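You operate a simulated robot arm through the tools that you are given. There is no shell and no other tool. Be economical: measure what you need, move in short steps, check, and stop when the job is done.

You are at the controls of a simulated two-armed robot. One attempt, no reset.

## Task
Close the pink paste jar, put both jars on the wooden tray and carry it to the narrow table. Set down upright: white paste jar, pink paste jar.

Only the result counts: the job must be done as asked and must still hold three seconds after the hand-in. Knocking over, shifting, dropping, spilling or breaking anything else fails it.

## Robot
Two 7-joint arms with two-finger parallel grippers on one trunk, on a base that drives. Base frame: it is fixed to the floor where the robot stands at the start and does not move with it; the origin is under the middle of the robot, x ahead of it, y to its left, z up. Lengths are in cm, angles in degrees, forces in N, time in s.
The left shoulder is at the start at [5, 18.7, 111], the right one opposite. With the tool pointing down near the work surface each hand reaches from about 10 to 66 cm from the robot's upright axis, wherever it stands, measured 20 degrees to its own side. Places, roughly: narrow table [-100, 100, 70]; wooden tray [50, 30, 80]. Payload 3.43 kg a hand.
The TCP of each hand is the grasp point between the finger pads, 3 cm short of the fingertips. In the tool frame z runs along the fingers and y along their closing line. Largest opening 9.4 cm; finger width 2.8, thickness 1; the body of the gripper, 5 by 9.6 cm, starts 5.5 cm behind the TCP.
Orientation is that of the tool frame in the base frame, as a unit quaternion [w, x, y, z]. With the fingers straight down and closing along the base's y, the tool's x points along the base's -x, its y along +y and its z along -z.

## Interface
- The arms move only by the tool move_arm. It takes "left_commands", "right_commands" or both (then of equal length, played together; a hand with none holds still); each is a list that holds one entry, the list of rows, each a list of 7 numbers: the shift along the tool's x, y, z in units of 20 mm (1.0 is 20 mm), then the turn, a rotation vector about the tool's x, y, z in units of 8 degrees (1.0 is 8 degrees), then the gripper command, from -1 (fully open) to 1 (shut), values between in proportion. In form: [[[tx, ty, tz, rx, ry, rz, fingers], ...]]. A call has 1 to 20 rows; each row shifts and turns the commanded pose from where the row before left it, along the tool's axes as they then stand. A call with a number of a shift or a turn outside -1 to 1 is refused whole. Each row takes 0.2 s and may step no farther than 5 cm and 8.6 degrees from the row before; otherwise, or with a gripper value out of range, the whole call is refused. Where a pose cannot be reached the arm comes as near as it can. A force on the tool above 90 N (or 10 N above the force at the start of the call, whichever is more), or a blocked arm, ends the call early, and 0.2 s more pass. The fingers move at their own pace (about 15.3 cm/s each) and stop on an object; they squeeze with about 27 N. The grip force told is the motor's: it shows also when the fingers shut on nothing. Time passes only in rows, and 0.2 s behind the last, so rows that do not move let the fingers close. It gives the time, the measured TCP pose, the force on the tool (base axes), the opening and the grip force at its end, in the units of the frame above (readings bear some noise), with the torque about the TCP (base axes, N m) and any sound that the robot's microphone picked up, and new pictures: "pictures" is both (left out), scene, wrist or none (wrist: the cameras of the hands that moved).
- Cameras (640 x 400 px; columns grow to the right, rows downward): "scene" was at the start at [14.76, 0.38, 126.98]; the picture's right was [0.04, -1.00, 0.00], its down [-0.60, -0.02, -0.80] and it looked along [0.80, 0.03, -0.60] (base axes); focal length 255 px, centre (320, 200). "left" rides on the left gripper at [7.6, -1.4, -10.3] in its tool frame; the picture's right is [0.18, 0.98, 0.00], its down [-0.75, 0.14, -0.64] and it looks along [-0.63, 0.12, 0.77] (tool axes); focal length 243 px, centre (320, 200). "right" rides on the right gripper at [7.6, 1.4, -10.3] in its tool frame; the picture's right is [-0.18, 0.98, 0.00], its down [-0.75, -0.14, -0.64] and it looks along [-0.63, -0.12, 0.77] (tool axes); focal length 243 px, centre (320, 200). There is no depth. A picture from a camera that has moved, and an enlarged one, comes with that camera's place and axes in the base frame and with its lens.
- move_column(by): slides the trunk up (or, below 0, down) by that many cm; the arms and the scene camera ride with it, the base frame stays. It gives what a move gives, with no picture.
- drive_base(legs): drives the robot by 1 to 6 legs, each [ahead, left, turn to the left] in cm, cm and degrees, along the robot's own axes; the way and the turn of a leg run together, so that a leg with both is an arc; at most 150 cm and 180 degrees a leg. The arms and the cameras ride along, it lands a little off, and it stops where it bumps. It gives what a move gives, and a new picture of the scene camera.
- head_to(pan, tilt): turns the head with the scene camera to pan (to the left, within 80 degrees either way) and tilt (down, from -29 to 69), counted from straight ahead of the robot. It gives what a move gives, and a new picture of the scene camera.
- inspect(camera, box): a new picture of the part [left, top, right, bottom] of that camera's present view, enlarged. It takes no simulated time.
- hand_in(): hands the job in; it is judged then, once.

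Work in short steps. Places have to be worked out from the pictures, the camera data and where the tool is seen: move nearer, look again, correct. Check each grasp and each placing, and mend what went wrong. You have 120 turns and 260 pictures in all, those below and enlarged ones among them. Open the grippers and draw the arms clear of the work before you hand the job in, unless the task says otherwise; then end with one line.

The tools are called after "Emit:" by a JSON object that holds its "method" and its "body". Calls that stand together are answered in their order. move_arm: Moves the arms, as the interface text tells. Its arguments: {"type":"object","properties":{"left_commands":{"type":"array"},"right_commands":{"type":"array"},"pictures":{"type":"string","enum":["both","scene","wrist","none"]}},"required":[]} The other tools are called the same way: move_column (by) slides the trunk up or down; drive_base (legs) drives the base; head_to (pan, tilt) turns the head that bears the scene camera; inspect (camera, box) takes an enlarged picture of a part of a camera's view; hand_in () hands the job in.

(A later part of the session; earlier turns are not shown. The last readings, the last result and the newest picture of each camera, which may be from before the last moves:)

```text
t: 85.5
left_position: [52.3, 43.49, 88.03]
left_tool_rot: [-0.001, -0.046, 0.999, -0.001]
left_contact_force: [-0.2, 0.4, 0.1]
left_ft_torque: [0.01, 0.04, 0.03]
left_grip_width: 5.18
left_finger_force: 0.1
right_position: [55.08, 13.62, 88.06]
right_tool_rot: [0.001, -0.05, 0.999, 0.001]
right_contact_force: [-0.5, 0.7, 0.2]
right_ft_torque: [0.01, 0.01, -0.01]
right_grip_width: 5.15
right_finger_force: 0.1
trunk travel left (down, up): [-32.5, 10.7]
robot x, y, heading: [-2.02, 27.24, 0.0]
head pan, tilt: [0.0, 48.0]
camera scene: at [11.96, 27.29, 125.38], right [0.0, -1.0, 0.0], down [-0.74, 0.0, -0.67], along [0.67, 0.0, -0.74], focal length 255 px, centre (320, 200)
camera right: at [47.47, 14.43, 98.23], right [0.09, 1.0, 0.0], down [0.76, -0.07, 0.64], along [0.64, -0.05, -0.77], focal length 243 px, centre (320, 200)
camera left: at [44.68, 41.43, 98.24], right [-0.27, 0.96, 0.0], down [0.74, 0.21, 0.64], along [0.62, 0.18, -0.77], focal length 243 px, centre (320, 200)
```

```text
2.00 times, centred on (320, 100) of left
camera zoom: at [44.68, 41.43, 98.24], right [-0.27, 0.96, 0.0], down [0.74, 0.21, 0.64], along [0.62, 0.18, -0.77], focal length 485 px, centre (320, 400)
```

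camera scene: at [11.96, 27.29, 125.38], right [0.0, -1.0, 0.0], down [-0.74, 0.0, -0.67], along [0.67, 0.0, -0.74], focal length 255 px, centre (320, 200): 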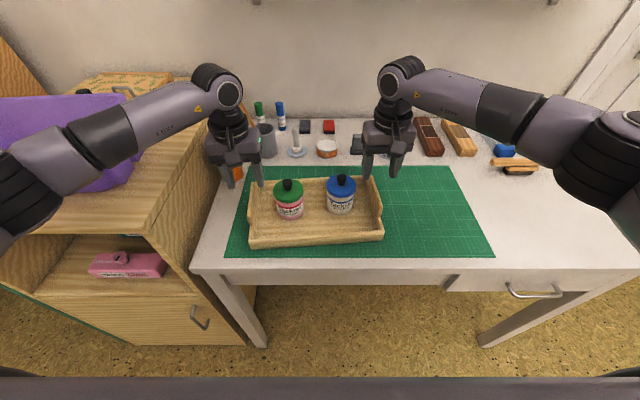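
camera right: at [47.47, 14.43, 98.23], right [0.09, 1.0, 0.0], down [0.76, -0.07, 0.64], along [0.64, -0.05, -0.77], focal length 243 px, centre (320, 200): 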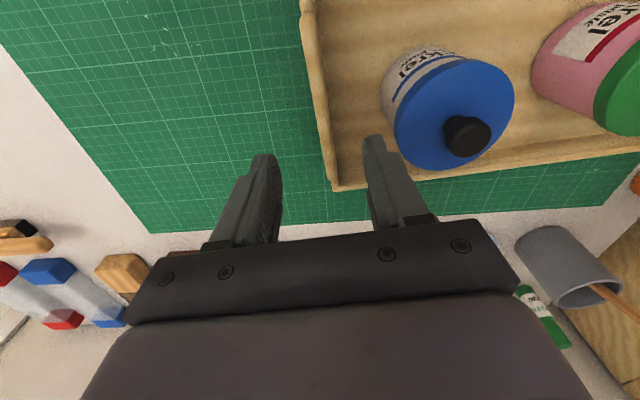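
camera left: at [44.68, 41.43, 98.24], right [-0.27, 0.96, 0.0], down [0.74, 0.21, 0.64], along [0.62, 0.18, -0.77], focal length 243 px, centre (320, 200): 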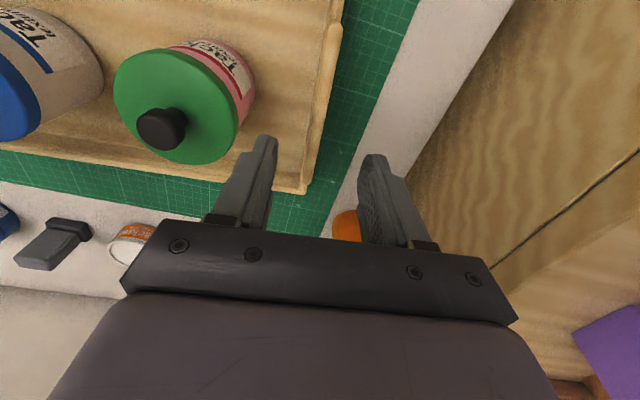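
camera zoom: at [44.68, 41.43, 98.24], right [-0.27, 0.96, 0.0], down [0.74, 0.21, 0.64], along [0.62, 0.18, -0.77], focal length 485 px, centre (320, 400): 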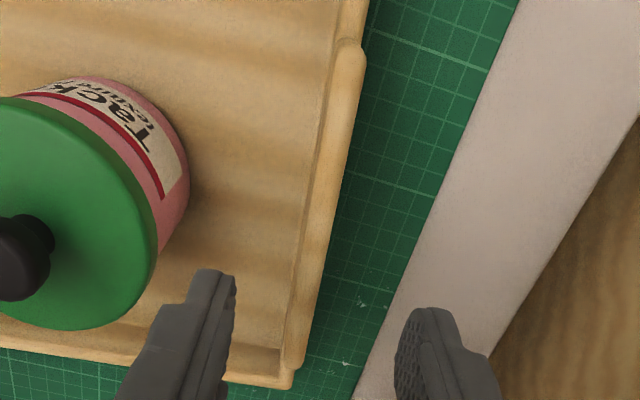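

Combining both views puts the handle tops near z 83, with centres at left [50.3, 42.9] and right [53.2, 14.1]. I correct and lower so the fingers straddle the boards.

Emit:
{"method": "move_arm", "body": {"right_commands": [[[0.46, 0.17, 0, 0, 0, 0, -0.1], [0.46, 0.17, 0, 0, 0, 0, -0.1], [0, 0, 0.6, 0, 0, 0, -0.1], [0, 0, 0.6, 0, 0, 0, -0.1], [0, 0, 0.6, 0, 0, 0, -0.1], [0, 0, 0.5, 0, 0, 0, -0.1], [0, 0, 0, 0, 0, 0, -0.1]]], "left_commands": [[[0.51, -0.1, 0, 0, 0, 0, -0.1], [0.51, -0.1, 0, 0, 0, 0, -0.1], [0, 0, 0.6, 0, 0, 0, -0.1], [0, 0, 0.6, 0, 0, 0, -0.1], [0, 0, 0.6, 0, 0, 0, -0.1], [0, 0, 0.5, 0, 0, 0, -0.1], [0, 0, 0, 0, 0, 0, -0.1]]]}}

Emit:
{"method": "inspect", "body": {"camera": "scene", "box": [220, 120, 420, 260]}}

Emit:
{"method": "inspect", "body": {"camera": "right", "box": [240, 0, 400, 200]}}

Emit:
{"method": "inspect", "body": {"camera": "left", "box": [240, 0, 400, 200]}}

```text
t: 87.1
left_position: [50.2, 42.8, 83.36]
left_tool_rot: [-0.001, -0.045, 0.999, 0.0]
left_contact_force: [0.1, 0.5, -0.5]
left_ft_torque: [0.02, 0.01, -0.01]
left_grip_width: 5.17
left_finger_force: 0.0
right_position: [53.01, 14.2, 83.62]
right_tool_rot: [0.0, -0.05, 0.999, 0.001]
right_contact_force: [0.1, 0.6, -0.5]
right_ft_torque: [-0.01, 0.03, 0.0]
right_grip_width: 5.19
right_finger_force: 0.0
trunk travel left (down, up): [-32.5, 10.7]
robot x, y, heading: [-2.03, 27.25, -0.1]
head pan, tilt: [0.0, 48.0]
camera scene: at [11.96, 27.29, 125.38], right [0.0, -1.0, 0.0], down [-0.74, 0.0, -0.67], along [0.67, 0.0, -0.74], focal length 255 px, centre (320, 200)
camera right: at [45.47, 14.95, 93.61], right [0.09, 1.0, 0.0], down [0.76, -0.07, 0.64], along [0.64, -0.05, -0.77], focal length 243 px, centre (320, 200)
camera left: at [42.6, 40.81, 93.63], right [-0.27, 0.96, 0.0], down [0.74, 0.21, 0.64], along [0.62, 0.17, -0.77], focal length 243 px, centre (320, 200)
```

scene: 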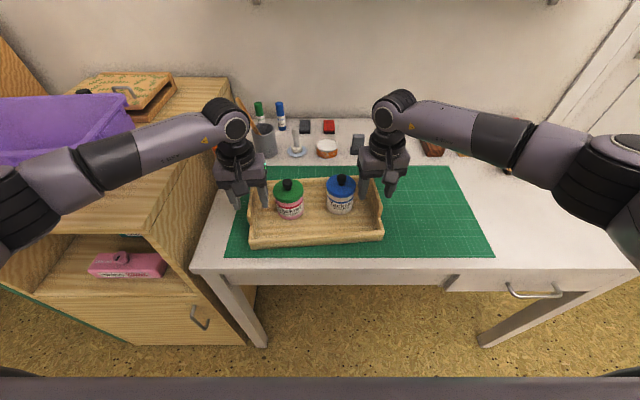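
right: 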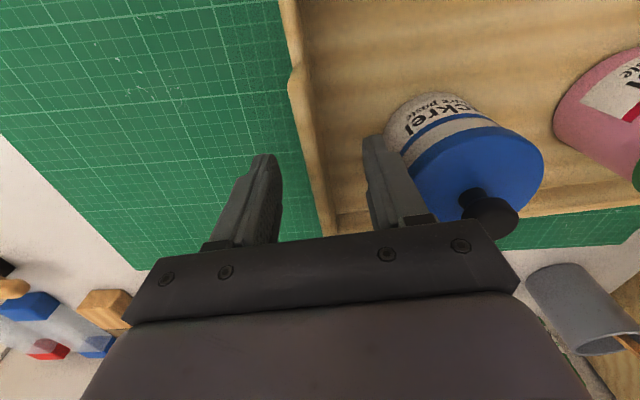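
left: 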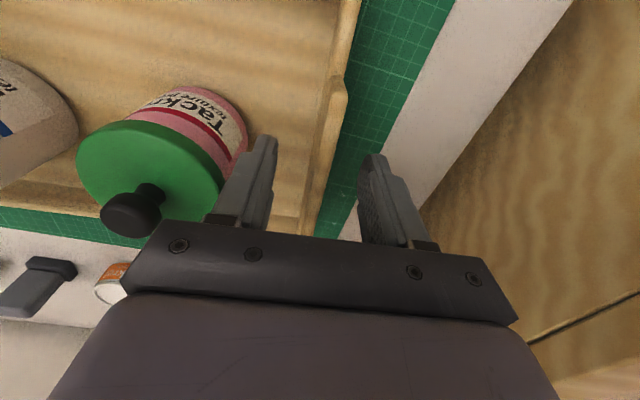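

```text
2.86 times, centred on (320, 190) of scene
camera zoom: at [11.96, 27.29, 125.38], right [0.0, -1.0, 0.0], down [-0.74, 0.0, -0.67], along [0.67, 0.0, -0.74], focal length 729 px, centre (320, 229)
```

zoom: 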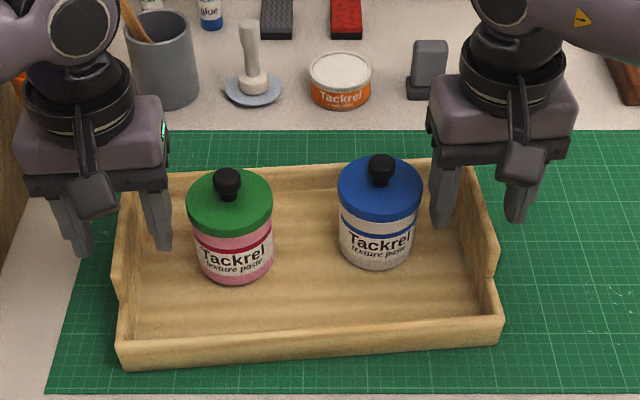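

```text
2.00 times, centred on (320, 100) of right
camera zoom: at [45.47, 14.95, 93.61], right [0.09, 1.0, 0.0], down [0.76, -0.07, 0.64], along [0.64, -0.05, -0.77], focal length 485 px, centre (320, 400)
```

zoom: 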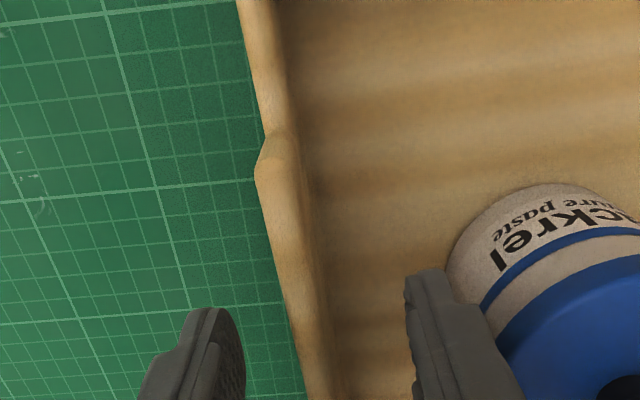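

```text
2.00 times, centred on (320, 100) of left
camera zoom: at [42.6, 40.81, 93.63], right [-0.27, 0.96, 0.0], down [0.74, 0.21, 0.64], along [0.62, 0.17, -0.77], focal length 485 px, centre (320, 400)
```

zoom: 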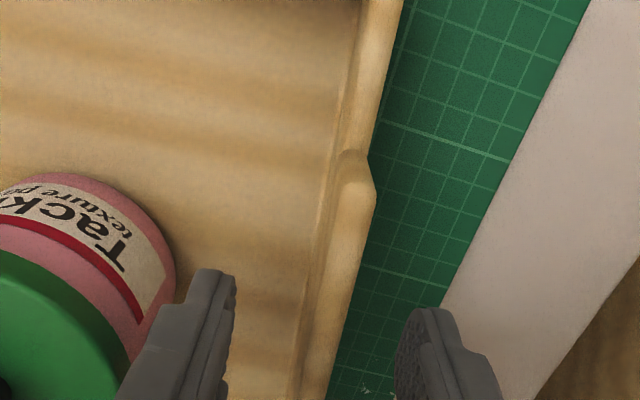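

Fingers straddle both boards well. I lower 1.5 cm more and close both hands.

Emit:
{"method": "move_arm", "body": {"right_commands": [[[0, 0, 0.4, 0, 0, 0, -0.1], [0, 0, 0.4, 0, 0, 0, -0.1], [0, 0, 0, 0, 0, 0, 0.3], [0, 0, 0, 0, 0, 0, 0.6], [0, 0, 0, 0, 0, 0, 1], [0, 0, 0, 0, 0, 0, 1], [0, 0, 0, 0, 0, 0, 1]]], "left_commands": [[[0, 0, 0.35, 0, 0, 0, -0.1], [0, 0, 0.35, 0, 0, 0, -0.1], [0, 0, 0, 0, 0, 0, 0.3], [0, 0, 0, 0, 0, 0, 0.6], [0, 0, 0, 0, 0, 0, 1], [0, 0, 0, 0, 0, 0, 1], [0, 0, 0, 0, 0, 0, 1]]]}}

Emit:
{"method": "inspect", "body": {"camera": "scene", "box": [220, 120, 420, 260]}}

```text
t: 88.7
left_position: [50.12, 42.93, 81.97]
left_tool_rot: [-0.001, -0.046, 0.999, 0.001]
left_contact_force: [-2.9, 9.3, 2.6]
left_ft_torque: [0.03, -0.07, -0.32]
left_grip_width: 1.32
left_finger_force: 27.1
right_position: [53.12, 14.1, 81.75]
right_tool_rot: [0.0, -0.048, 0.999, 0.0]
right_contact_force: [2.7, -9.5, -1.1]
right_ft_torque: [0.02, 0.19, -0.49]
right_grip_width: 1.37
right_finger_force: 27.0
trunk travel left (down, up): [-32.5, 10.7]
robot x, y, heading: [-1.95, 27.64, -0.1]
head pan, tilt: [0.0, 48.0]
camera scene: at [11.95, 27.28, 125.38], right [0.0, -1.0, 0.0], down [-0.74, 0.0, -0.67], along [0.67, 0.0, -0.74], focal length 255 px, centre (320, 200)
camera right: at [45.52, 14.78, 91.97], right [0.09, 1.0, 0.0], down [0.76, -0.07, 0.64], along [0.64, -0.06, -0.77], focal length 243 px, centre (320, 200)
camera left: at [42.56, 40.87, 92.32], right [-0.27, 0.96, 0.0], down [0.74, 0.21, 0.64], along [0.62, 0.18, -0.77], focal length 243 px, centre (320, 200)
```

scene: 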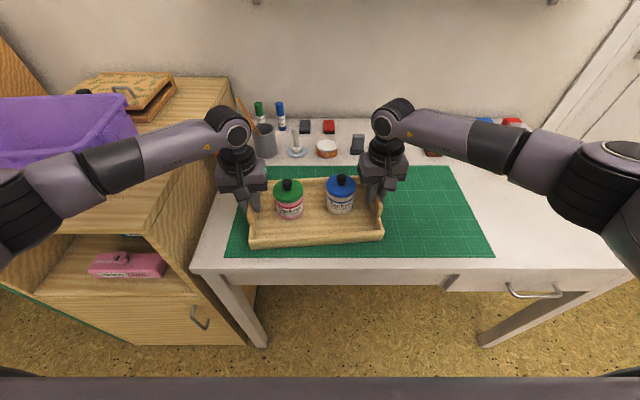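
right: 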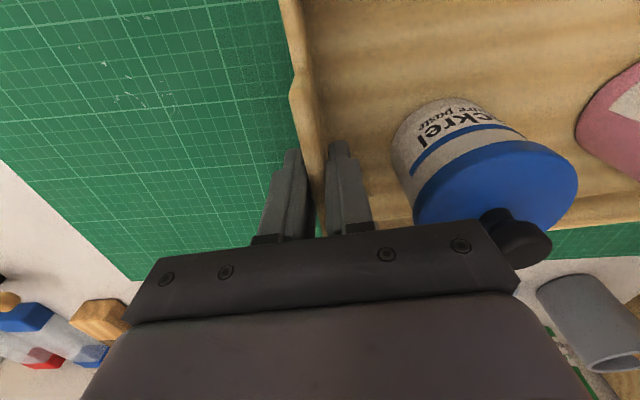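
left: 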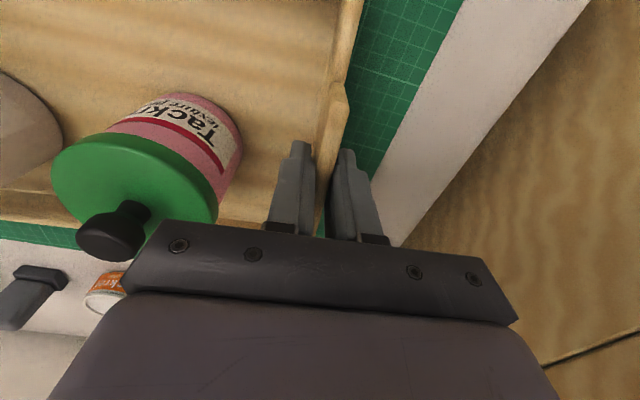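

```text
2.86 times, centred on (320, 190) of scene
camera zoom: at [11.95, 27.28, 125.38], right [0.0, -1.0, 0.0], down [-0.74, 0.0, -0.67], along [0.67, 0.0, -0.74], focal length 729 px, centre (320, 229)
```

zoom: 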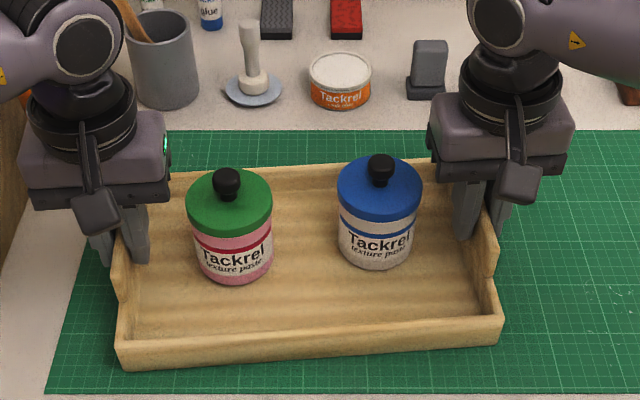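

Both handles are held. I relax the sideways strain a little, then lift with the trunk so both hands rise together.

Emit:
{"method": "move_arm", "body": {"right_commands": [[[0, -0.05, 0, 0, 0, 0, 1], [0, 0, 0, 0, 0, 0, 1]]], "left_commands": [[[0, 0.05, 0, 0, 0, 0, 1], [0, 0, 0, 0, 0, 0, 1]]], "pictures": "none"}}

Emit:
{"method": "move_column", "body": {"by": 2}}

Emit:
{"method": "inspect", "body": {"camera": "scene", "box": [220, 120, 420, 260]}}

```text
t: 89.3
left_position: [50.06, 42.97, 82.07]
left_tool_rot: [0.0, -0.045, 0.999, 0.0]
left_contact_force: [-5.4, 7.9, 3.4]
left_ft_torque: [-0.02, 0.01, -0.35]
left_grip_width: 1.34
left_finger_force: 26.8
right_position: [53.13, 14.1, 81.81]
right_tool_rot: [0.0, -0.05, 0.999, 0.001]
right_contact_force: [3.3, -5.6, -2.1]
right_ft_torque: [-0.03, -0.07, -0.6]
right_grip_width: 1.36
right_finger_force: 26.8
trunk travel left (down, up): [-32.5, 10.7]
robot x, y, heading: [-2.17, 27.53, 0.1]
head pan, tilt: [0.0, 48.0]
```

```text
t: 89.9
left_position: [50.17, 43.04, 83.89]
left_tool_rot: [0.0, -0.045, 0.999, 0.0]
left_contact_force: [-3.2, 5.5, -4.5]
left_ft_torque: [0.02, 0.05, -0.31]
left_grip_width: 1.34
left_finger_force: 26.9
right_position: [53.17, 14.01, 83.69]
right_tool_rot: [0.0, -0.049, 0.999, 0.001]
right_contact_force: [3.4, -5.9, -4.3]
right_ft_torque: [0.04, 0.09, -0.6]
right_grip_width: 1.32
right_finger_force: 26.8
trunk travel left (down, up): [-34.5, 8.7]
robot x, y, heading: [-2.32, 27.22, 0.1]
head pan, tilt: [0.0, 48.0]
```

```text
2.86 times, centred on (320, 190) of scene
camera zoom: at [12.06, 27.29, 127.36], right [0.0, -1.0, 0.0], down [-0.74, 0.0, -0.67], along [0.67, 0.0, -0.74], focal length 729 px, centre (320, 229)
```

zoom: 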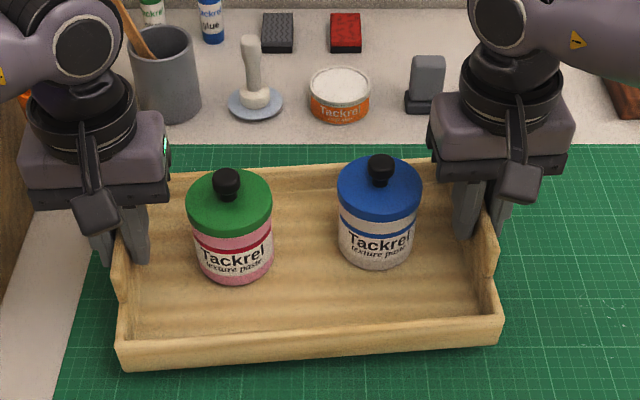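

The tray is up and level (~9 N total). I raise 6 cm more and look left-rear for the narrow table.

Emit:
{"method": "move_column", "body": {"by": 6}}

Emit:
{"method": "head_to", "body": {"pan": 80, "tilt": 25}}

```text
t: 90.9
left_position: [50.27, 42.9, 89.94]
left_tool_rot: [-0.001, -0.046, 0.999, 0.0]
left_contact_force: [-3.6, 3.9, -4.6]
left_ft_torque: [-0.01, 0.22, -0.31]
left_grip_width: 1.31
left_finger_force: 27.2
right_position: [53.22, 14.01, 89.83]
right_tool_rot: [-0.001, -0.049, 0.999, 0.001]
right_contact_force: [4.0, -4.7, -4.0]
right_ft_torque: [0.0, -0.11, -0.59]
right_grip_width: 1.32
right_finger_force: 26.6
trunk travel left (down, up): [-40.5, 2.7]
robot x, y, heading: [-2.17, 27.38, 0.1]
head pan, tilt: [0.0, 48.0]
```

```text
t: 92.5
left_position: [50.15, 42.95, 89.93]
left_tool_rot: [0.0, -0.045, 0.999, 0.001]
left_contact_force: [-4.2, 4.1, -4.1]
left_ft_torque: [0.01, 0.03, -0.35]
left_grip_width: 1.36
left_finger_force: 27.0
right_position: [53.06, 13.98, 89.79]
right_tool_rot: [0.0, -0.049, 0.999, 0.001]
right_contact_force: [3.2, -3.2, -5.3]
right_ft_torque: [0.0, 0.08, -0.62]
right_grip_width: 1.33
right_finger_force: 26.8
trunk travel left (down, up): [-40.5, 2.7]
robot x, y, heading: [-1.83, 26.97, -0.1]
head pan, tilt: [80.0, 25.0]
camera scene: at [5.77, 36.37, 136.85], right [0.98, -0.18, 0.0], down [-0.07, -0.42, -0.91], along [0.16, 0.89, -0.42], focal length 255 px, centre (320, 200)
```

scene: 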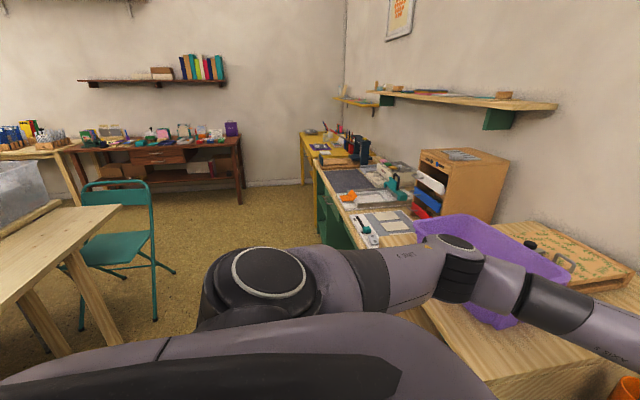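

The narrow table is the wooden one at the left rear (edge near x ≈ −82). I back straight off the work table by 32 cm first, then look again.

Emit:
{"method": "drive_base", "body": {"legs": [[-32, 0, 0]]}}

Emit:
{"method": "head_to", "body": {"pan": 80, "tilt": 45}}

```text
t: 94.6
left_position: [18.46, 43.17, 90.1]
left_tool_rot: [0.001, -0.047, 0.999, 0.0]
left_contact_force: [-3.3, 3.0, -3.7]
left_ft_torque: [0.01, 0.08, -0.33]
left_grip_width: 1.31
left_finger_force: 26.9
right_position: [21.65, 14.23, 89.82]
right_tool_rot: [0.0, -0.051, 0.999, 0.0]
right_contact_force: [3.0, -1.9, -4.6]
right_ft_torque: [0.0, 0.08, -0.61]
right_grip_width: 1.35
right_finger_force: 27.1
trunk travel left (down, up): [-40.5, 2.7]
robot x, y, heading: [-33.61, 27.47, 0.4]
head pan, tilt: [80.0, 25.0]
camera scene: at [-25.9, 36.35, 136.86], right [0.99, -0.17, 0.0], down [-0.07, -0.42, -0.91], along [0.15, 0.89, -0.42], focal length 255 px, centre (320, 200)
```

scene: 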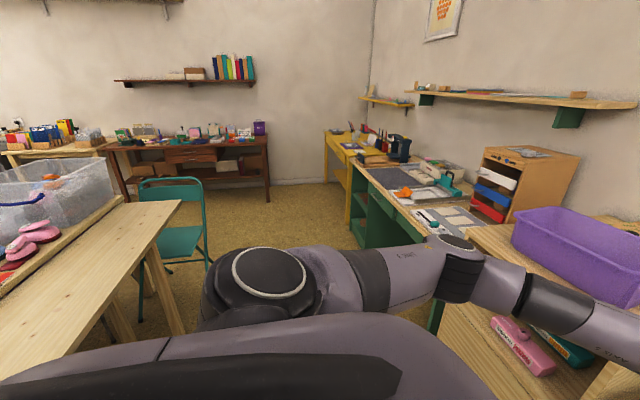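

```text
t: 95.4
left_position: [18.54, 43.11, 89.94]
left_tool_rot: [0.0, -0.047, 0.999, 0.0]
left_contact_force: [-2.8, -0.9, -4.0]
left_ft_torque: [-0.02, -0.11, -0.28]
left_grip_width: 1.33
left_finger_force: 26.5
right_position: [21.61, 14.29, 89.83]
right_tool_rot: [0.0, -0.052, 0.999, 0.001]
right_contact_force: [2.1, 1.5, -4.5]
right_ft_torque: [-0.02, 0.22, -0.52]
right_grip_width: 1.34
right_finger_force: 26.7
trunk travel left (down, up): [-40.5, 2.7]
robot x, y, heading: [-33.36, 27.08, 0.2]
head pan, tilt: [80.0, 45.0]
camera scene: at [-26.03, 35.29, 133.8], right [0.99, -0.17, 0.0], down [-0.12, -0.7, -0.71], along [0.12, 0.7, -0.71], focal length 255 px, centre (320, 200)
```

scene: 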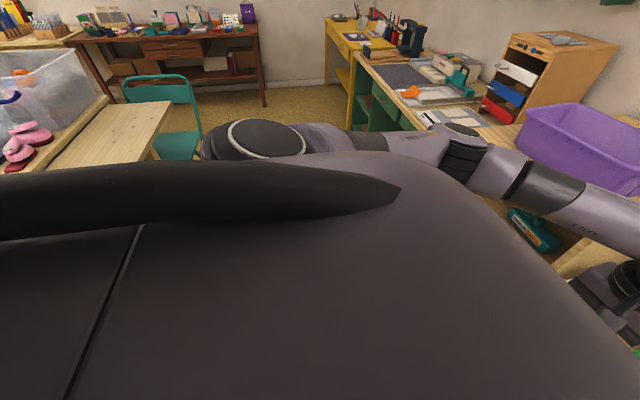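

The narrow table's free strip seems to span x ≈ −125…−88 and runs along y. I back 12 cm more, turn left 50° and look.

Emit:
{"method": "drive_base", "body": {"legs": [[-12, 0, 0], [0, 0, 50]]}}

Emit:
{"method": "head_to", "body": {"pan": 65, "tilt": 30}}

```text
t: 96.6
left_position: [7.95, 43.06, 89.83]
left_tool_rot: [-0.002, -0.048, 0.999, -0.001]
left_contact_force: [-1.8, -2.1, -3.9]
left_ft_torque: [0.01, -0.22, -0.05]
left_grip_width: 1.35
left_finger_force: 27.2
right_position: [11.34, 14.27, 89.68]
right_tool_rot: [-0.001, -0.052, 0.999, 0.001]
right_contact_force: [2.1, 1.5, -3.4]
right_ft_torque: [-0.07, 0.33, -0.39]
right_grip_width: 1.33
right_finger_force: 27.3
trunk travel left (down, up): [-40.5, 2.7]
robot x, y, heading: [-44.23, 26.96, 0.6]
head pan, tilt: [80.0, 45.0]
stopped in leg 1: the robot was blocked; the commanded pose is now the measured one
camera scene: at [-36.38, 35.24, 133.79], right [0.99, -0.17, 0.0], down [-0.12, -0.7, -0.71], along [0.12, 0.7, -0.71], focal length 255 px, centre (320, 200)
```

scene: 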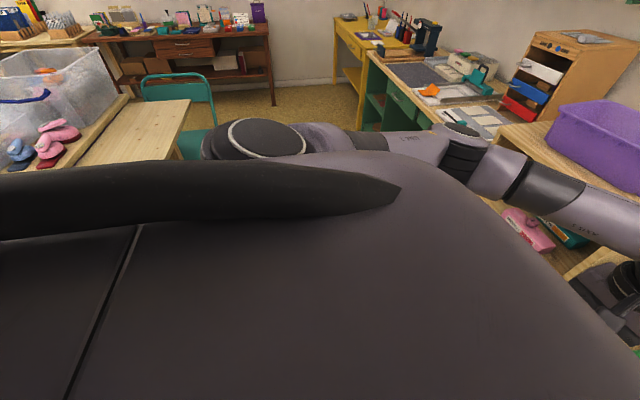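

```text
t: 97.4
left_position: [8.08, 43.22, 89.94]
left_tool_rot: [-0.002, -0.048, 0.999, 0.0]
left_contact_force: [-2.1, -0.8, -3.8]
left_ft_torque: [0.0, -0.06, -0.12]
left_grip_width: 1.33
left_finger_force: 27.3
right_position: [11.43, 14.17, 89.76]
right_tool_rot: [0.0, -0.052, 0.999, 0.001]
right_contact_force: [2.0, 1.1, -4.2]
right_ft_torque: [-0.06, 0.15, -0.45]
right_grip_width: 1.31
right_finger_force: 26.7
trunk travel left (down, up): [-40.5, 2.7]
robot x, y, heading: [-43.83, 27.14, 0.4]
head pan, tilt: [65.0, 30.0]
camera scene: at [-33.98, 35.44, 136.05], right [0.91, -0.42, 0.0], down [-0.21, -0.46, -0.87], along [0.36, 0.79, -0.5], focal length 255 px, centre (320, 200)
```

scene: 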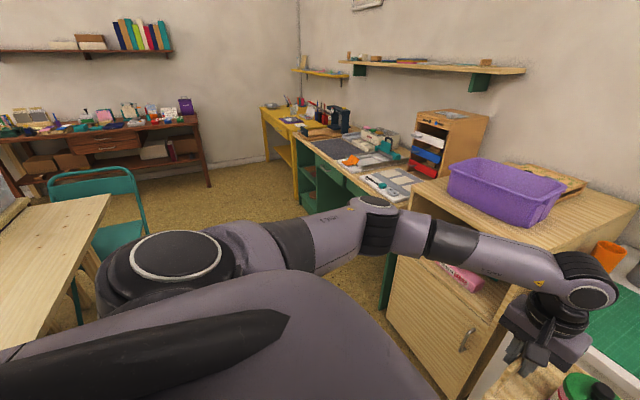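

The robot bumped something behind at x ≈ −44, so I keep away from it. I move forward and to the right, where only the low work table is in front, then turn left in steps.

Emit:
{"method": "drive_base", "body": {"legs": [[7, 0, 0], [8, -25, 0], [0, 0, 40]]}}

Emit:
{"method": "head_to", "body": {"pan": 80, "tilt": 30}}

```text
t: 102.7
left_position: [1.08, 47.72, 89.88]
left_tool_rot: [-0.001, -0.384, 0.923, 0.0]
left_contact_force: [-1.0, -2.6, -4.5]
left_ft_torque: [-0.01, 0.0, -0.11]
left_grip_width: 1.35
left_finger_force: 27.3
right_position: [22.1, 27.42, 89.83]
right_tool_rot: [-0.001, -0.388, 0.922, 0.0]
right_contact_force: [0.4, 2.4, -5.0]
right_ft_torque: [-0.11, 0.04, -0.46]
right_grip_width: 1.34
right_finger_force: 26.6
trunk travel left (down, up): [-40.5, 2.7]
robot x, y, heading: [-28.43, 1.99, 40.0]
head pan, tilt: [65.0, 30.0]
camera scene: at [-26.24, 14.75, 136.05], right [0.97, 0.26, 0.0], down [0.13, -0.48, -0.87], along [-0.22, 0.84, -0.5], focal length 255 px, centre (320, 200)
```

scene: 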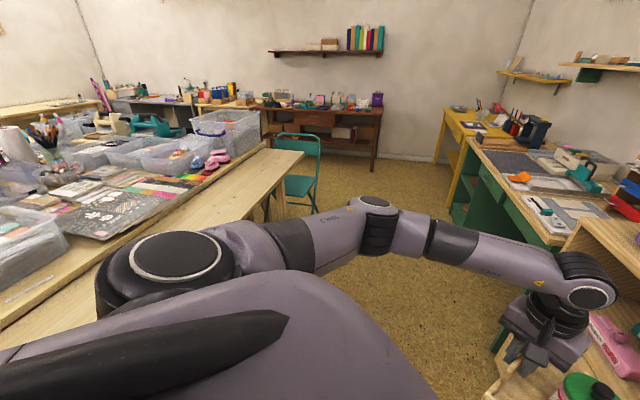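

```text
t: 103.5
left_position: [1.08, 47.64, 89.85]
left_tool_rot: [-0.002, -0.385, 0.923, 0.0]
left_contact_force: [-0.2, -2.3, -4.4]
left_ft_torque: [0.08, -0.14, -0.1]
left_grip_width: 1.32
left_finger_force: 26.5
right_position: [22.05, 27.51, 89.81]
right_tool_rot: [0.0, -0.387, 0.922, 0.001]
right_contact_force: [1.1, 1.8, -4.2]
right_ft_torque: [-0.19, 0.12, -0.4]
right_grip_width: 1.31
right_finger_force: 27.3
trunk travel left (down, up): [-40.5, 2.7]
robot x, y, heading: [-28.9, 2.18, 40.0]
head pan, tilt: [80.0, 30.0]
camera scene: at [-28.41, 13.84, 136.05], right [0.87, 0.5, 0.0], down [0.25, -0.43, -0.87], along [-0.43, 0.75, -0.5], focal length 255 px, centre (320, 200)
```

scene: 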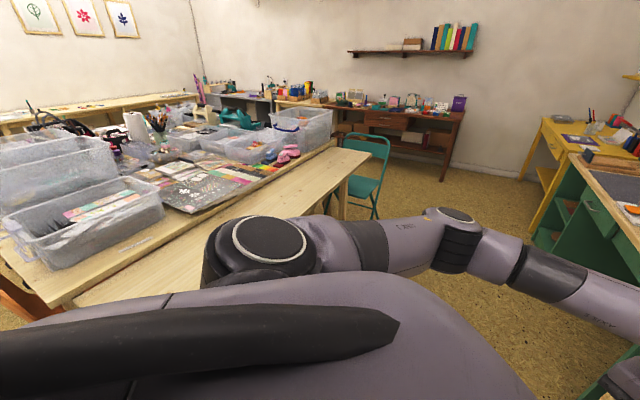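

Now I understand the layout: the narrow table runs from y≈20 to 190 with its free strip at x ≈ −125…−88, empty. I turn to heading 90° and drive north halfway.

Emit:
{"method": "drive_base", "body": {"legs": [[0, 0, 50], [50, 0, 0]]}}

Emit:
{"method": "head_to", "body": {"pan": 30, "tilt": 35}}

```text
t: 108.7
left_position: [-42.84, 105.06, 89.87]
left_tool_rot: [0.002, 0.734, -0.68, 0.001]
left_contact_force: [2.2, -0.7, -4.6]
left_ft_torque: [-0.06, -0.06, -0.08]
left_grip_width: 1.31
left_finger_force: 27.0
right_position: [-13.8, 107.66, 89.76]
right_tool_rot: [0.001, 0.736, -0.677, 0.0]
right_contact_force: [-1.7, 1.7, -4.7]
right_ft_torque: [-0.09, 0.01, -0.44]
right_grip_width: 1.32
right_finger_force: 26.9
trunk travel left (down, up): [-40.5, 2.7]
robot x, y, heading: [-27.88, 52.66, 89.2]
head pan, tilt: [80.0, 30.0]
camera scene: at [-36.45, 60.53, 136.05], right [0.19, 0.98, 0.0], down [0.49, -0.1, -0.87], along [-0.85, 0.16, -0.5], focal length 255 px, centre (320, 200)
```

scene: 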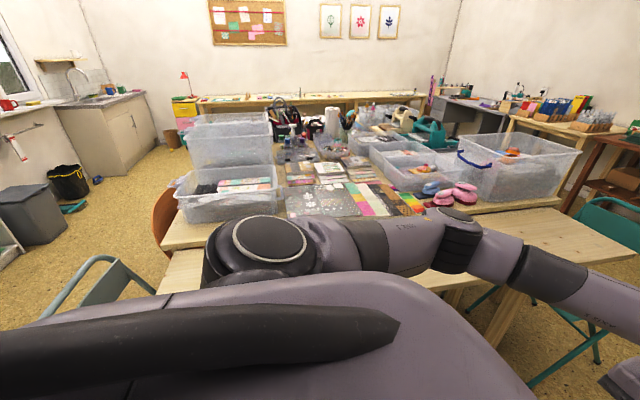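

```text
t: 109.8
left_position: [-42.81, 105.07, 89.89]
left_tool_rot: [0.001, 0.733, -0.68, 0.003]
left_contact_force: [1.6, -1.8, -3.5]
left_ft_torque: [0.01, 0.01, -0.08]
left_grip_width: 1.32
left_finger_force: 26.9
right_position: [-13.82, 107.76, 89.71]
right_tool_rot: [0.0, 0.736, -0.677, 0.0]
right_contact_force: [0.2, 2.6, -4.8]
right_ft_torque: [-0.09, -0.02, -0.42]
right_grip_width: 1.34
right_finger_force: 27.1
trunk travel left (down, up): [-40.5, 2.7]
robot x, y, heading: [-27.88, 52.66, 89.3]
head pan, tilt: [30.0, 35.0]
camera scene: at [-31.86, 66.48, 135.27], right [0.87, 0.49, 0.0], down [0.28, -0.5, -0.82], along [-0.4, 0.71, -0.57], focal length 255 px, centre (320, 200)
```

scene: 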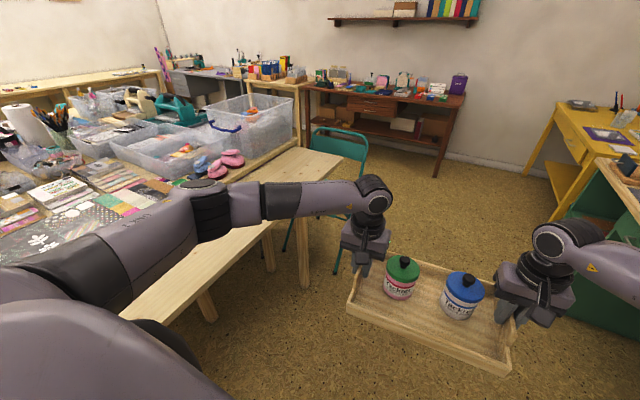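

Two chairs stand near the ends of the narrow table, so I aim for its middle. Drive 32 cm north, then turn left to face the narrow table.

Emit:
{"method": "drive_base", "body": {"legs": [[32, 0, 0], [0, 0, 90]]}}

Emit:
{"method": "head_to", "body": {"pan": 0, "tilt": 42}}

```text
t: 115.7
left_position: [-80.03, 71.19, 89.87]
left_tool_rot: [0.001, 1.0, 0.025, 0.002]
left_contact_force: [1.2, 1.1, -4.0]
left_ft_torque: [0.0, 0.02, -0.09]
left_grip_width: 1.34
left_finger_force: 26.9
right_position: [-81.93, 100.24, 89.72]
right_tool_rot: [0.001, 1.0, 0.028, 0.002]
right_contact_force: [-1.3, -1.0, -3.8]
right_ft_torque: [0.04, -0.14, -0.4]
right_grip_width: 1.32
right_finger_force: 26.7
trunk travel left (down, up): [-40.5, 2.7]
robot x, y, heading: [-27.3, 84.8, 177.8]
head pan, tilt: [30.0, 35.0]
camera scene: at [-40.86, 81.11, 135.27], right [-0.47, 0.88, 0.0], down [0.51, 0.27, -0.82], along [-0.72, -0.38, -0.57], focal length 255 px, centre (320, 200)
```

scene: 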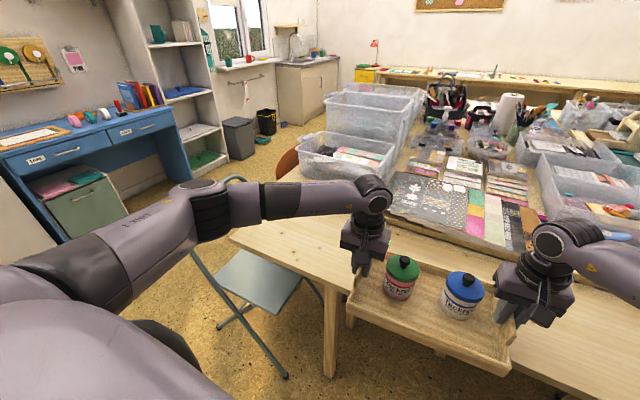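

```text
t: 116.7
left_position: [-80.04, 71.24, 89.89]
left_tool_rot: [0.0, 1.0, 0.025, 0.002]
left_contact_force: [1.6, 0.8, -3.9]
left_ft_torque: [0.01, 0.04, -0.04]
left_grip_width: 1.34
left_finger_force: 26.8
right_position: [-81.94, 100.25, 89.78]
right_tool_rot: [0.001, 1.0, 0.028, -0.001]
right_contact_force: [-1.7, -1.1, -4.6]
right_ft_torque: [0.03, -0.17, -0.39]
right_grip_width: 1.32
right_finger_force: 26.8
trunk travel left (down, up): [-40.5, 2.7]
robot x, y, heading: [-27.12, 84.91, 177.7]
head pan, tilt: [0.0, 42.0]
camera scene: at [-41.42, 85.54, 134.22], right [0.04, 1.0, 0.0], down [0.67, -0.03, -0.74], along [-0.74, 0.03, -0.67], focal length 255 px, centre (320, 200)
```

scene: 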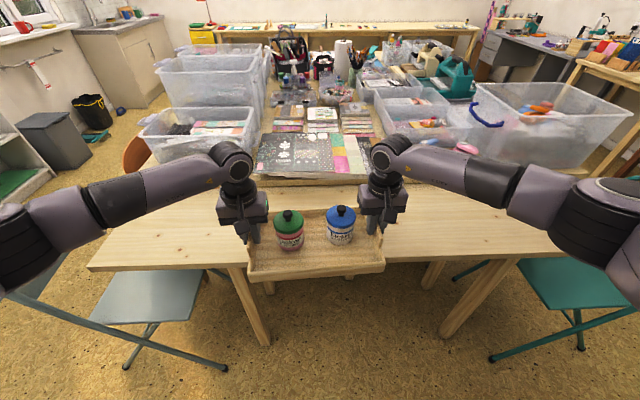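

Clear view: table front edge x ≈ −85, back batten ≈ −123, legs at y ≈ 61 and 149. I strafe right to centre between the legs (y≈105) and advance 12 cm, then check.

Emit:
{"method": "drive_base", "body": {"legs": [[0, -20, 2], [12, 0, 0]]}}

```text
t: 119.9
left_position: [-91.1, 89.22, 89.81]
left_tool_rot: [0.001, 0.999, 0.042, 0.003]
left_contact_force: [1.2, 1.0, -3.7]
left_ft_torque: [0.01, -0.06, -0.09]
left_grip_width: 1.33
left_finger_force: 27.3
right_position: [-94.04, 118.2, 89.72]
right_tool_rot: [0.001, 0.999, 0.045, 0.001]
right_contact_force: [-1.1, -0.9, -6.0]
right_ft_torque: [0.06, -0.1, -0.37]
right_grip_width: 1.34
right_finger_force: 26.8
trunk travel left (down, up): [-40.5, 2.7]
robot x, y, heading: [-39.1, 104.71, 179.7]
head pan, tilt: [0.0, 42.0]
camera scene: at [-53.1, 104.71, 134.2], right [0.01, 1.0, 0.0], down [0.67, 0.0, -0.74], along [-0.74, 0.01, -0.67], focal length 255 px, centre (320, 200)
```

scene: 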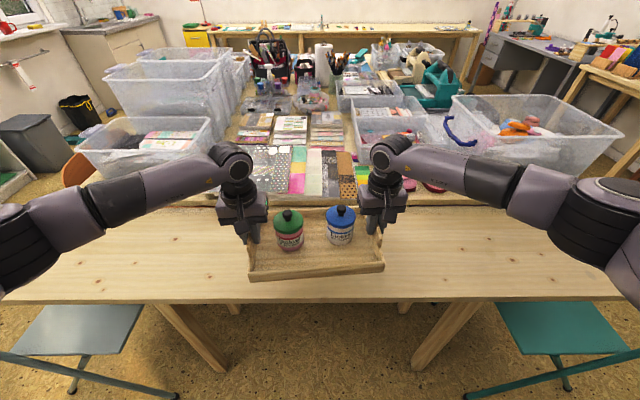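

The free strip (x −120…−85) is clear. I advance 10 cm to bring the tray over its middle.

Emit:
{"method": "drive_base", "body": {"legs": [[10, 0, 0]]}}

Emit:
{"method": "inspect", "body": {"camera": "scene", "box": [200, 160, 440, 330]}}

Emit:
{"method": "inspect", "body": {"camera": "right", "box": [0, 0, 640, 400]}}

Emit:
{"method": "inspect", "body": {"camera": "left", "box": [0, 0, 640, 400]}}

```text
t: 121.0
left_position: [-101.38, 89.09, 89.87]
left_tool_rot: [-0.001, 0.999, 0.042, 0.002]
left_contact_force: [1.4, 1.0, -4.1]
left_ft_torque: [0.0, -0.03, -0.04]
left_grip_width: 1.31
left_finger_force: 27.0
right_position: [-104.36, 118.21, 89.67]
right_tool_rot: [0.0, 0.999, 0.045, 0.001]
right_contact_force: [-1.3, -0.9, -5.1]
right_ft_torque: [0.04, -0.12, -0.38]
right_grip_width: 1.33
right_finger_force: 26.4
trunk travel left (down, up): [-40.5, 2.7]
robot x, y, heading: [-49.25, 104.58, 179.5]
head pan, tilt: [0.0, 42.0]
camera scene: at [-63.33, 104.78, 134.2], right [0.01, 1.0, 0.0], down [0.67, 0.0, -0.74], along [-0.74, 0.01, -0.67], focal length 255 px, centre (320, 200)
```

scene: 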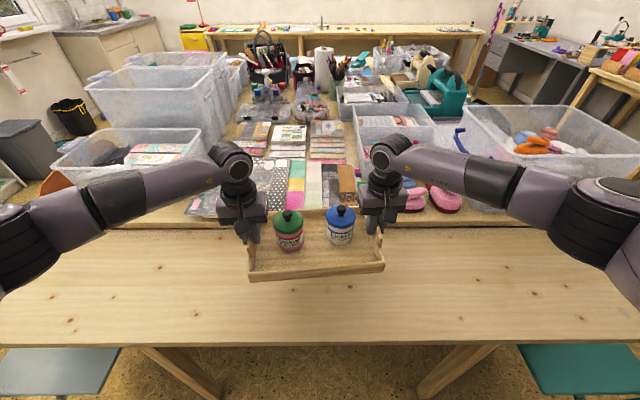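

```text
2.35 times, centred on (320, 245) of scene
camera zoom: at [-63.33, 104.78, 134.2], right [0.01, 1.0, 0.0], down [0.67, 0.0, -0.74], along [-0.74, 0.01, -0.67], focal length 600 px, centre (320, 94)
```

zoom: 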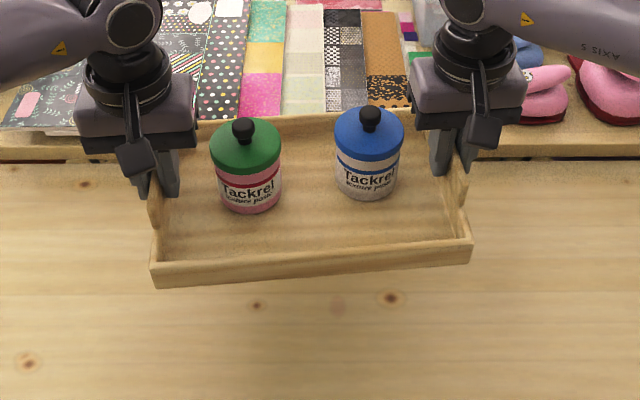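

```text
1.00 times, centred on (320, 200) of right (not enlarged: the box is as wide or as high as the picture)
camera zoom: at [-96.44, 117.57, 99.85], right [-0.09, -1.0, 0.0], down [-0.76, 0.07, 0.64], along [-0.64, 0.06, -0.77], focal length 243 px, centre (320, 200)
```

zoom: 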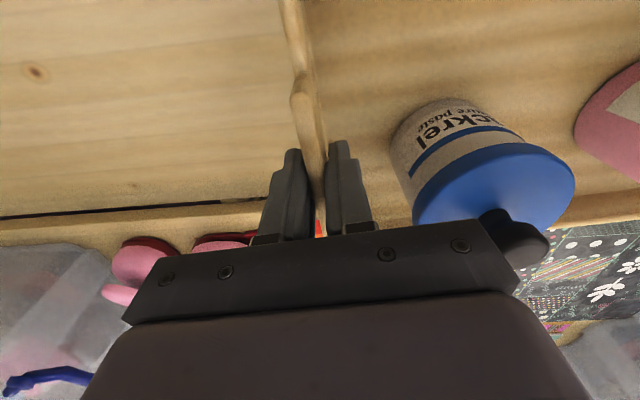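

```text
1.00 times, centred on (320, 200) of left (not enlarged: the box is as wide or as high as the picture)
camera zoom: at [-94.04, 91.36, 100.14], right [0.26, -0.96, 0.0], down [-0.74, -0.2, 0.64], along [-0.61, -0.17, -0.77], focal length 243 px, centre (320, 200)
```

zoom: 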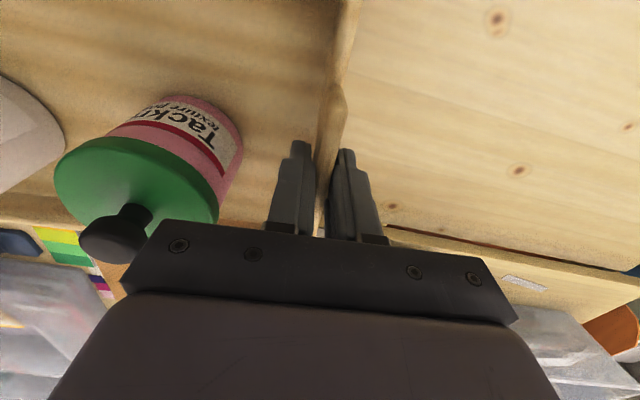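

The tray is centred over the strip with a margin all around. I lower with the trunk 9 cm and check.

Emit:
{"method": "move_column", "body": {"by": -9}}

Emit:
{"method": "inspect", "body": {"camera": "scene", "box": [160, 140, 480, 360]}}

```text
t: 122.3
left_position: [-101.35, 89.29, 80.81]
left_tool_rot: [0.0, 0.999, 0.041, 0.003]
left_contact_force: [1.6, 0.4, -4.4]
left_ft_torque: [0.06, -0.03, -0.01]
left_grip_width: 1.32
left_finger_force: 27.1
right_position: [-104.26, 118.21, 80.77]
right_tool_rot: [0.001, 0.999, 0.046, 0.0]
right_contact_force: [-1.9, -1.8, -4.2]
right_ft_torque: [0.04, -0.06, -0.3]
right_grip_width: 1.35
right_finger_force: 27.4
trunk travel left (down, up): [-31.5, 11.7]
robot x, y, heading: [-49.1, 104.43, 179.7]
head pan, tilt: [0.0, 42.0]
```

```text
1.82 times, centred on (320, 250) of scene
camera zoom: at [-63.21, 104.78, 125.23], right [0.01, 1.0, 0.0], down [0.67, 0.0, -0.74], along [-0.74, 0.01, -0.67], focal length 464 px, centre (320, 109)
```

zoom: 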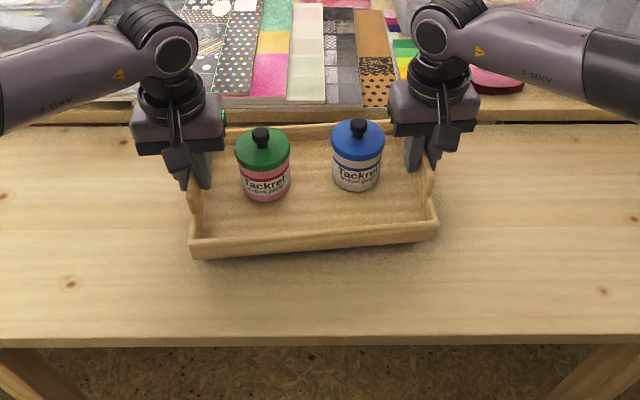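

Close now. Lower 1 cm.

Emit:
{"method": "move_column", "body": {"by": -1}}

```text
t: 122.9
left_position: [-101.33, 89.28, 79.9]
left_tool_rot: [-0.001, 0.999, 0.041, 0.003]
left_contact_force: [2.0, 1.6, -3.5]
left_ft_torque: [0.05, -0.13, -0.04]
left_grip_width: 1.34
left_finger_force: 27.1
right_position: [-104.17, 118.23, 79.79]
right_tool_rot: [0.0, 0.999, 0.046, 0.0]
right_contact_force: [-0.8, -0.8, -4.5]
right_ft_torque: [0.01, 0.01, -0.32]
right_grip_width: 1.3
right_finger_force: 26.0
trunk travel left (down, up): [-30.5, 12.7]
robot x, y, heading: [-49.31, 104.96, 179.6]
head pan, tilt: [0.0, 42.0]
```

Emit:
{"method": "move_column", "body": {"by": -0.7}}

Emit:
{"method": "inspect", "body": {"camera": "scene", "box": [220, 220, 420, 340]}}

```text
t: 123.4
left_position: [-101.23, 89.36, 79.05]
left_tool_rot: [0.0, 0.999, 0.041, 0.002]
left_contact_force: [0.9, 1.5, -3.8]
left_ft_torque: [0.02, -0.15, -0.02]
left_grip_width: 1.31
left_finger_force: 27.0
right_position: [-104.21, 118.2, 79.07]
right_tool_rot: [0.0, 0.999, 0.046, 0.0]
right_contact_force: [-1.6, -1.6, -4.1]
right_ft_torque: [0.03, 0.05, -0.37]
right_grip_width: 1.35
right_finger_force: 26.9
trunk travel left (down, up): [-29.8, 13.4]
robot x, y, heading: [-49.42, 104.54, 179.4]
head pan, tilt: [0.0, 42.0]
```

```text
3.20 times, centred on (320, 280) of scene
camera zoom: at [-63.21, 104.78, 123.52], right [0.01, 1.0, 0.0], down [0.67, 0.0, -0.74], along [-0.74, 0.01, -0.67], focal length 816 px, centre (320, -56)
```

zoom: 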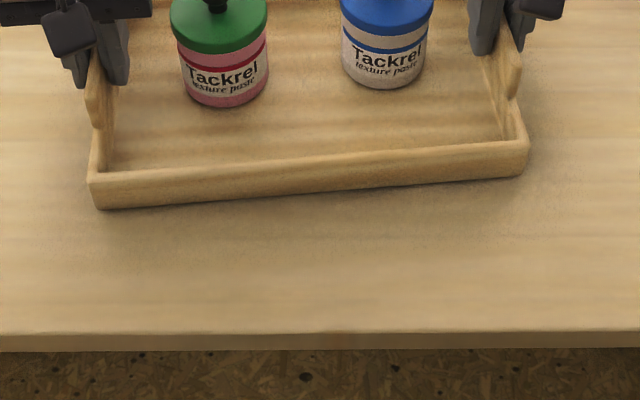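

The shadow shows it is nearly touching. Continue in half-centimetre steps.

Emit:
{"method": "move_column", "body": {"by": -0.5}}

```text
t: 124.0
left_position: [-101.3, 89.28, 78.84]
left_tool_rot: [0.001, 0.999, 0.041, 0.0]
left_contact_force: [3.9, -0.3, 5.8]
left_ft_torque: [-0.08, 0.43, -0.04]
left_grip_width: 1.34
left_finger_force: 26.8
right_position: [-104.08, 118.14, 78.64]
right_tool_rot: [0.001, 0.999, 0.045, -0.001]
right_contact_force: [-3.5, -0.2, -1.5]
right_ft_torque: [-0.01, 0.62, -0.36]
right_grip_width: 1.32
right_finger_force: 26.6
trunk travel left (down, up): [-29.3, 13.9]
robot x, y, heading: [-49.03, 104.5, 179.4]
head pan, tilt: [0.0, 42.0]
```

Contact begins (left first). A further 0.2 cm to seat the right side too.

Emit:
{"method": "move_column", "body": {"by": -0.2}}

Emit:
{"method": "inspect", "body": {"camera": "scene", "box": [220, 180, 420, 340]}}

```text
t: 124.5
left_position: [-101.26, 89.29, 78.95]
left_tool_rot: [-0.001, 0.999, 0.042, 0.0]
left_contact_force: [3.8, -1.8, 20.2]
left_ft_torque: [0.02, -0.27, -0.11]
left_grip_width: 1.35
left_finger_force: 27.1
right_position: [-104.1, 118.33, 78.54]
right_tool_rot: [0.001, 0.999, 0.045, -0.002]
right_contact_force: [-6.1, 1.0, 5.6]
right_ft_torque: [0.03, -0.28, -0.35]
right_grip_width: 1.33
right_finger_force: 26.8
trunk travel left (down, up): [-29.1, 14.1]
robot x, y, heading: [-49.32, 104.3, 179.6]
head pan, tilt: [0.0, 42.0]
```

```text
2.50 times, centred on (320, 260) of scene
camera zoom: at [-62.97, 104.8, 122.9], right [0.01, 1.0, 0.0], down [0.67, -0.01, -0.74], along [-0.74, 0.01, -0.67], focal length 638 px, centre (320, 50)
```

zoom: 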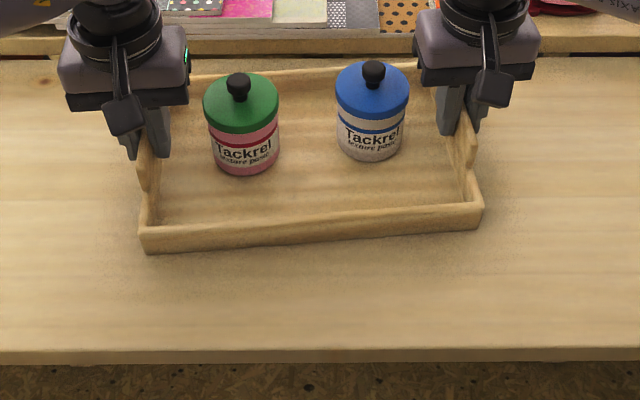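

The tray rests on the table. I open both hands gently and lift them straight off.

Emit:
{"method": "move_arm", "body": {"left_commands": [[[0, 0, 0, 0, 0, 0, 0.6], [0, 0, 0, 0, 0, 0, 0.4], [0, 0, 0, 0, 0, 0, 0.2], [0, 0, 0, 0, 0, 0, 0], [0, 0, 0, 0, 0, 0, 0], [0, 0, -0.4, 0, 0, 0, 0], [0, 0, -0.7, 0, 0, 0, 0], [0, 0, -0.9, 0, 0, 0, 0], [0, 0, -0.9, 0, 0, 0, 0], [0, 0, -0.9, 0, 0, 0, 0], [0, 0, -0.9, 0, 0, 0, 0], [0, 0, 0, 0, 0, 0, 0]]], "right_commands": [[[0, 0, 0, 0, 0, 0, 0.6], [0, 0, 0, 0, 0, 0, 0.4], [0, 0, 0, 0, 0, 0, 0.2], [0, 0, 0, 0, 0, 0, 0], [0, 0, 0, 0, 0, 0, 0], [0, 0, -0.4, 0, 0, 0, 0], [0, 0, -0.7, 0, 0, 0, 0], [0, 0, -0.9, 0, 0, 0, 0], [0, 0, -0.9, 0, 0, 0, 0], [0, 0, -0.9, 0, 0, 0, 0], [0, 0, -0.9, 0, 0, 0, 0], [0, 0, 0, 0, 0, 0, 0]]]}}

Emit:
{"method": "inspect", "body": {"camera": "scene", "box": [220, 180, 420, 340]}}

```text
t: 127.1
left_position: [-101.24, 89.45, 87.83]
left_tool_rot: [0.0, 0.999, 0.042, 0.002]
left_contact_force: [-0.2, 0.2, 0.2]
left_ft_torque: [-0.03, 0.0, 0.04]
left_grip_width: 4.69
left_finger_force: 0.1
right_position: [-104.19, 118.23, 87.61]
right_tool_rot: [0.001, 0.999, 0.045, 0.0]
right_contact_force: [-0.1, -0.2, 0.9]
right_ft_torque: [0.0, -0.01, 0.02]
right_grip_width: 4.71
right_finger_force: 0.0
trunk travel left (down, up): [-29.1, 14.1]
robot x, y, heading: [-49.04, 104.16, 179.5]
head pan, tilt: [0.0, 42.0]
camera scene: at [-63.16, 104.78, 122.83], right [0.01, 1.0, 0.0], down [0.67, 0.0, -0.74], along [-0.74, 0.01, -0.67], focal length 255 px, centre (320, 200)
camera right: at [-96.34, 117.49, 97.87], right [-0.09, -1.0, 0.0], down [-0.76, 0.07, 0.64], along [-0.64, 0.06, -0.77], focal length 243 px, centre (320, 200)
camera left: at [-93.95, 91.43, 98.07], right [0.27, -0.96, 0.0], down [-0.74, -0.2, 0.64], along [-0.62, -0.17, -0.77], focal length 243 px, centre (320, 200)
```

scene: 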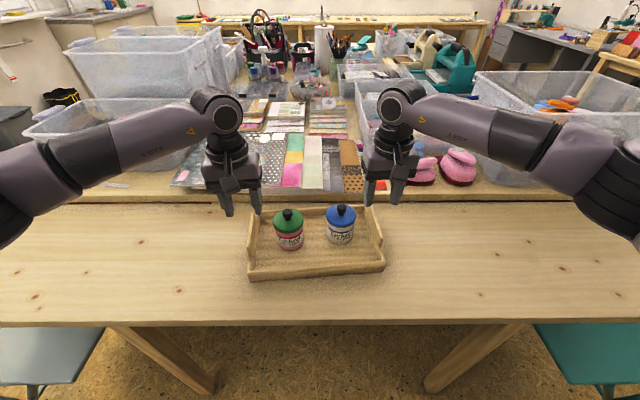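
right: 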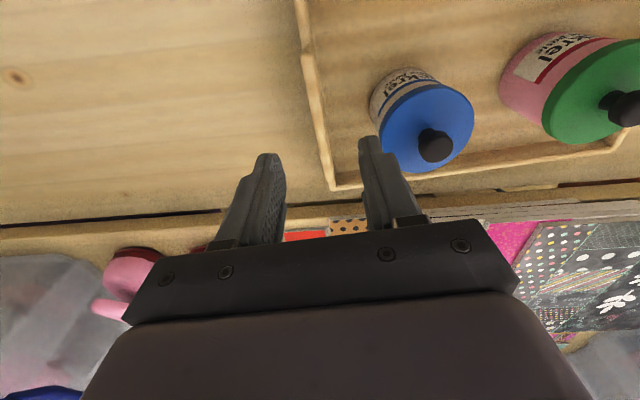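
left: 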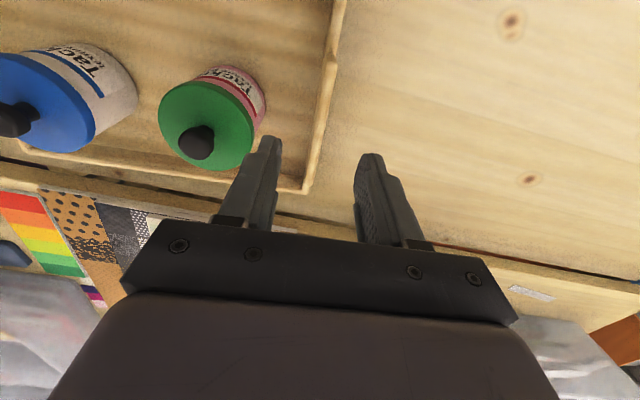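

```text
2.50 times, centred on (320, 260) of scene
camera zoom: at [-63.16, 104.78, 122.83], right [0.01, 1.0, 0.0], down [0.67, 0.0, -0.74], along [-0.74, 0.01, -0.67], focal length 638 px, centre (320, 50)
```

zoom: 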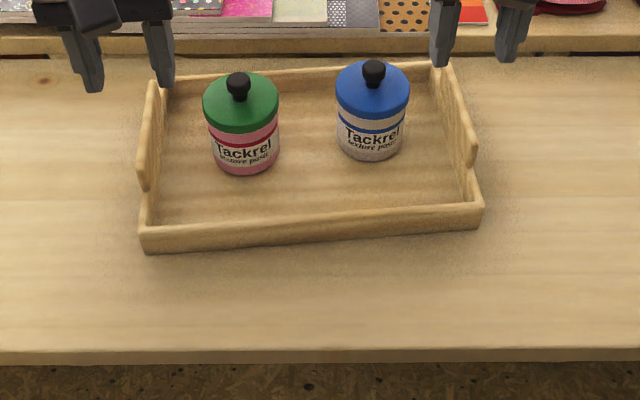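

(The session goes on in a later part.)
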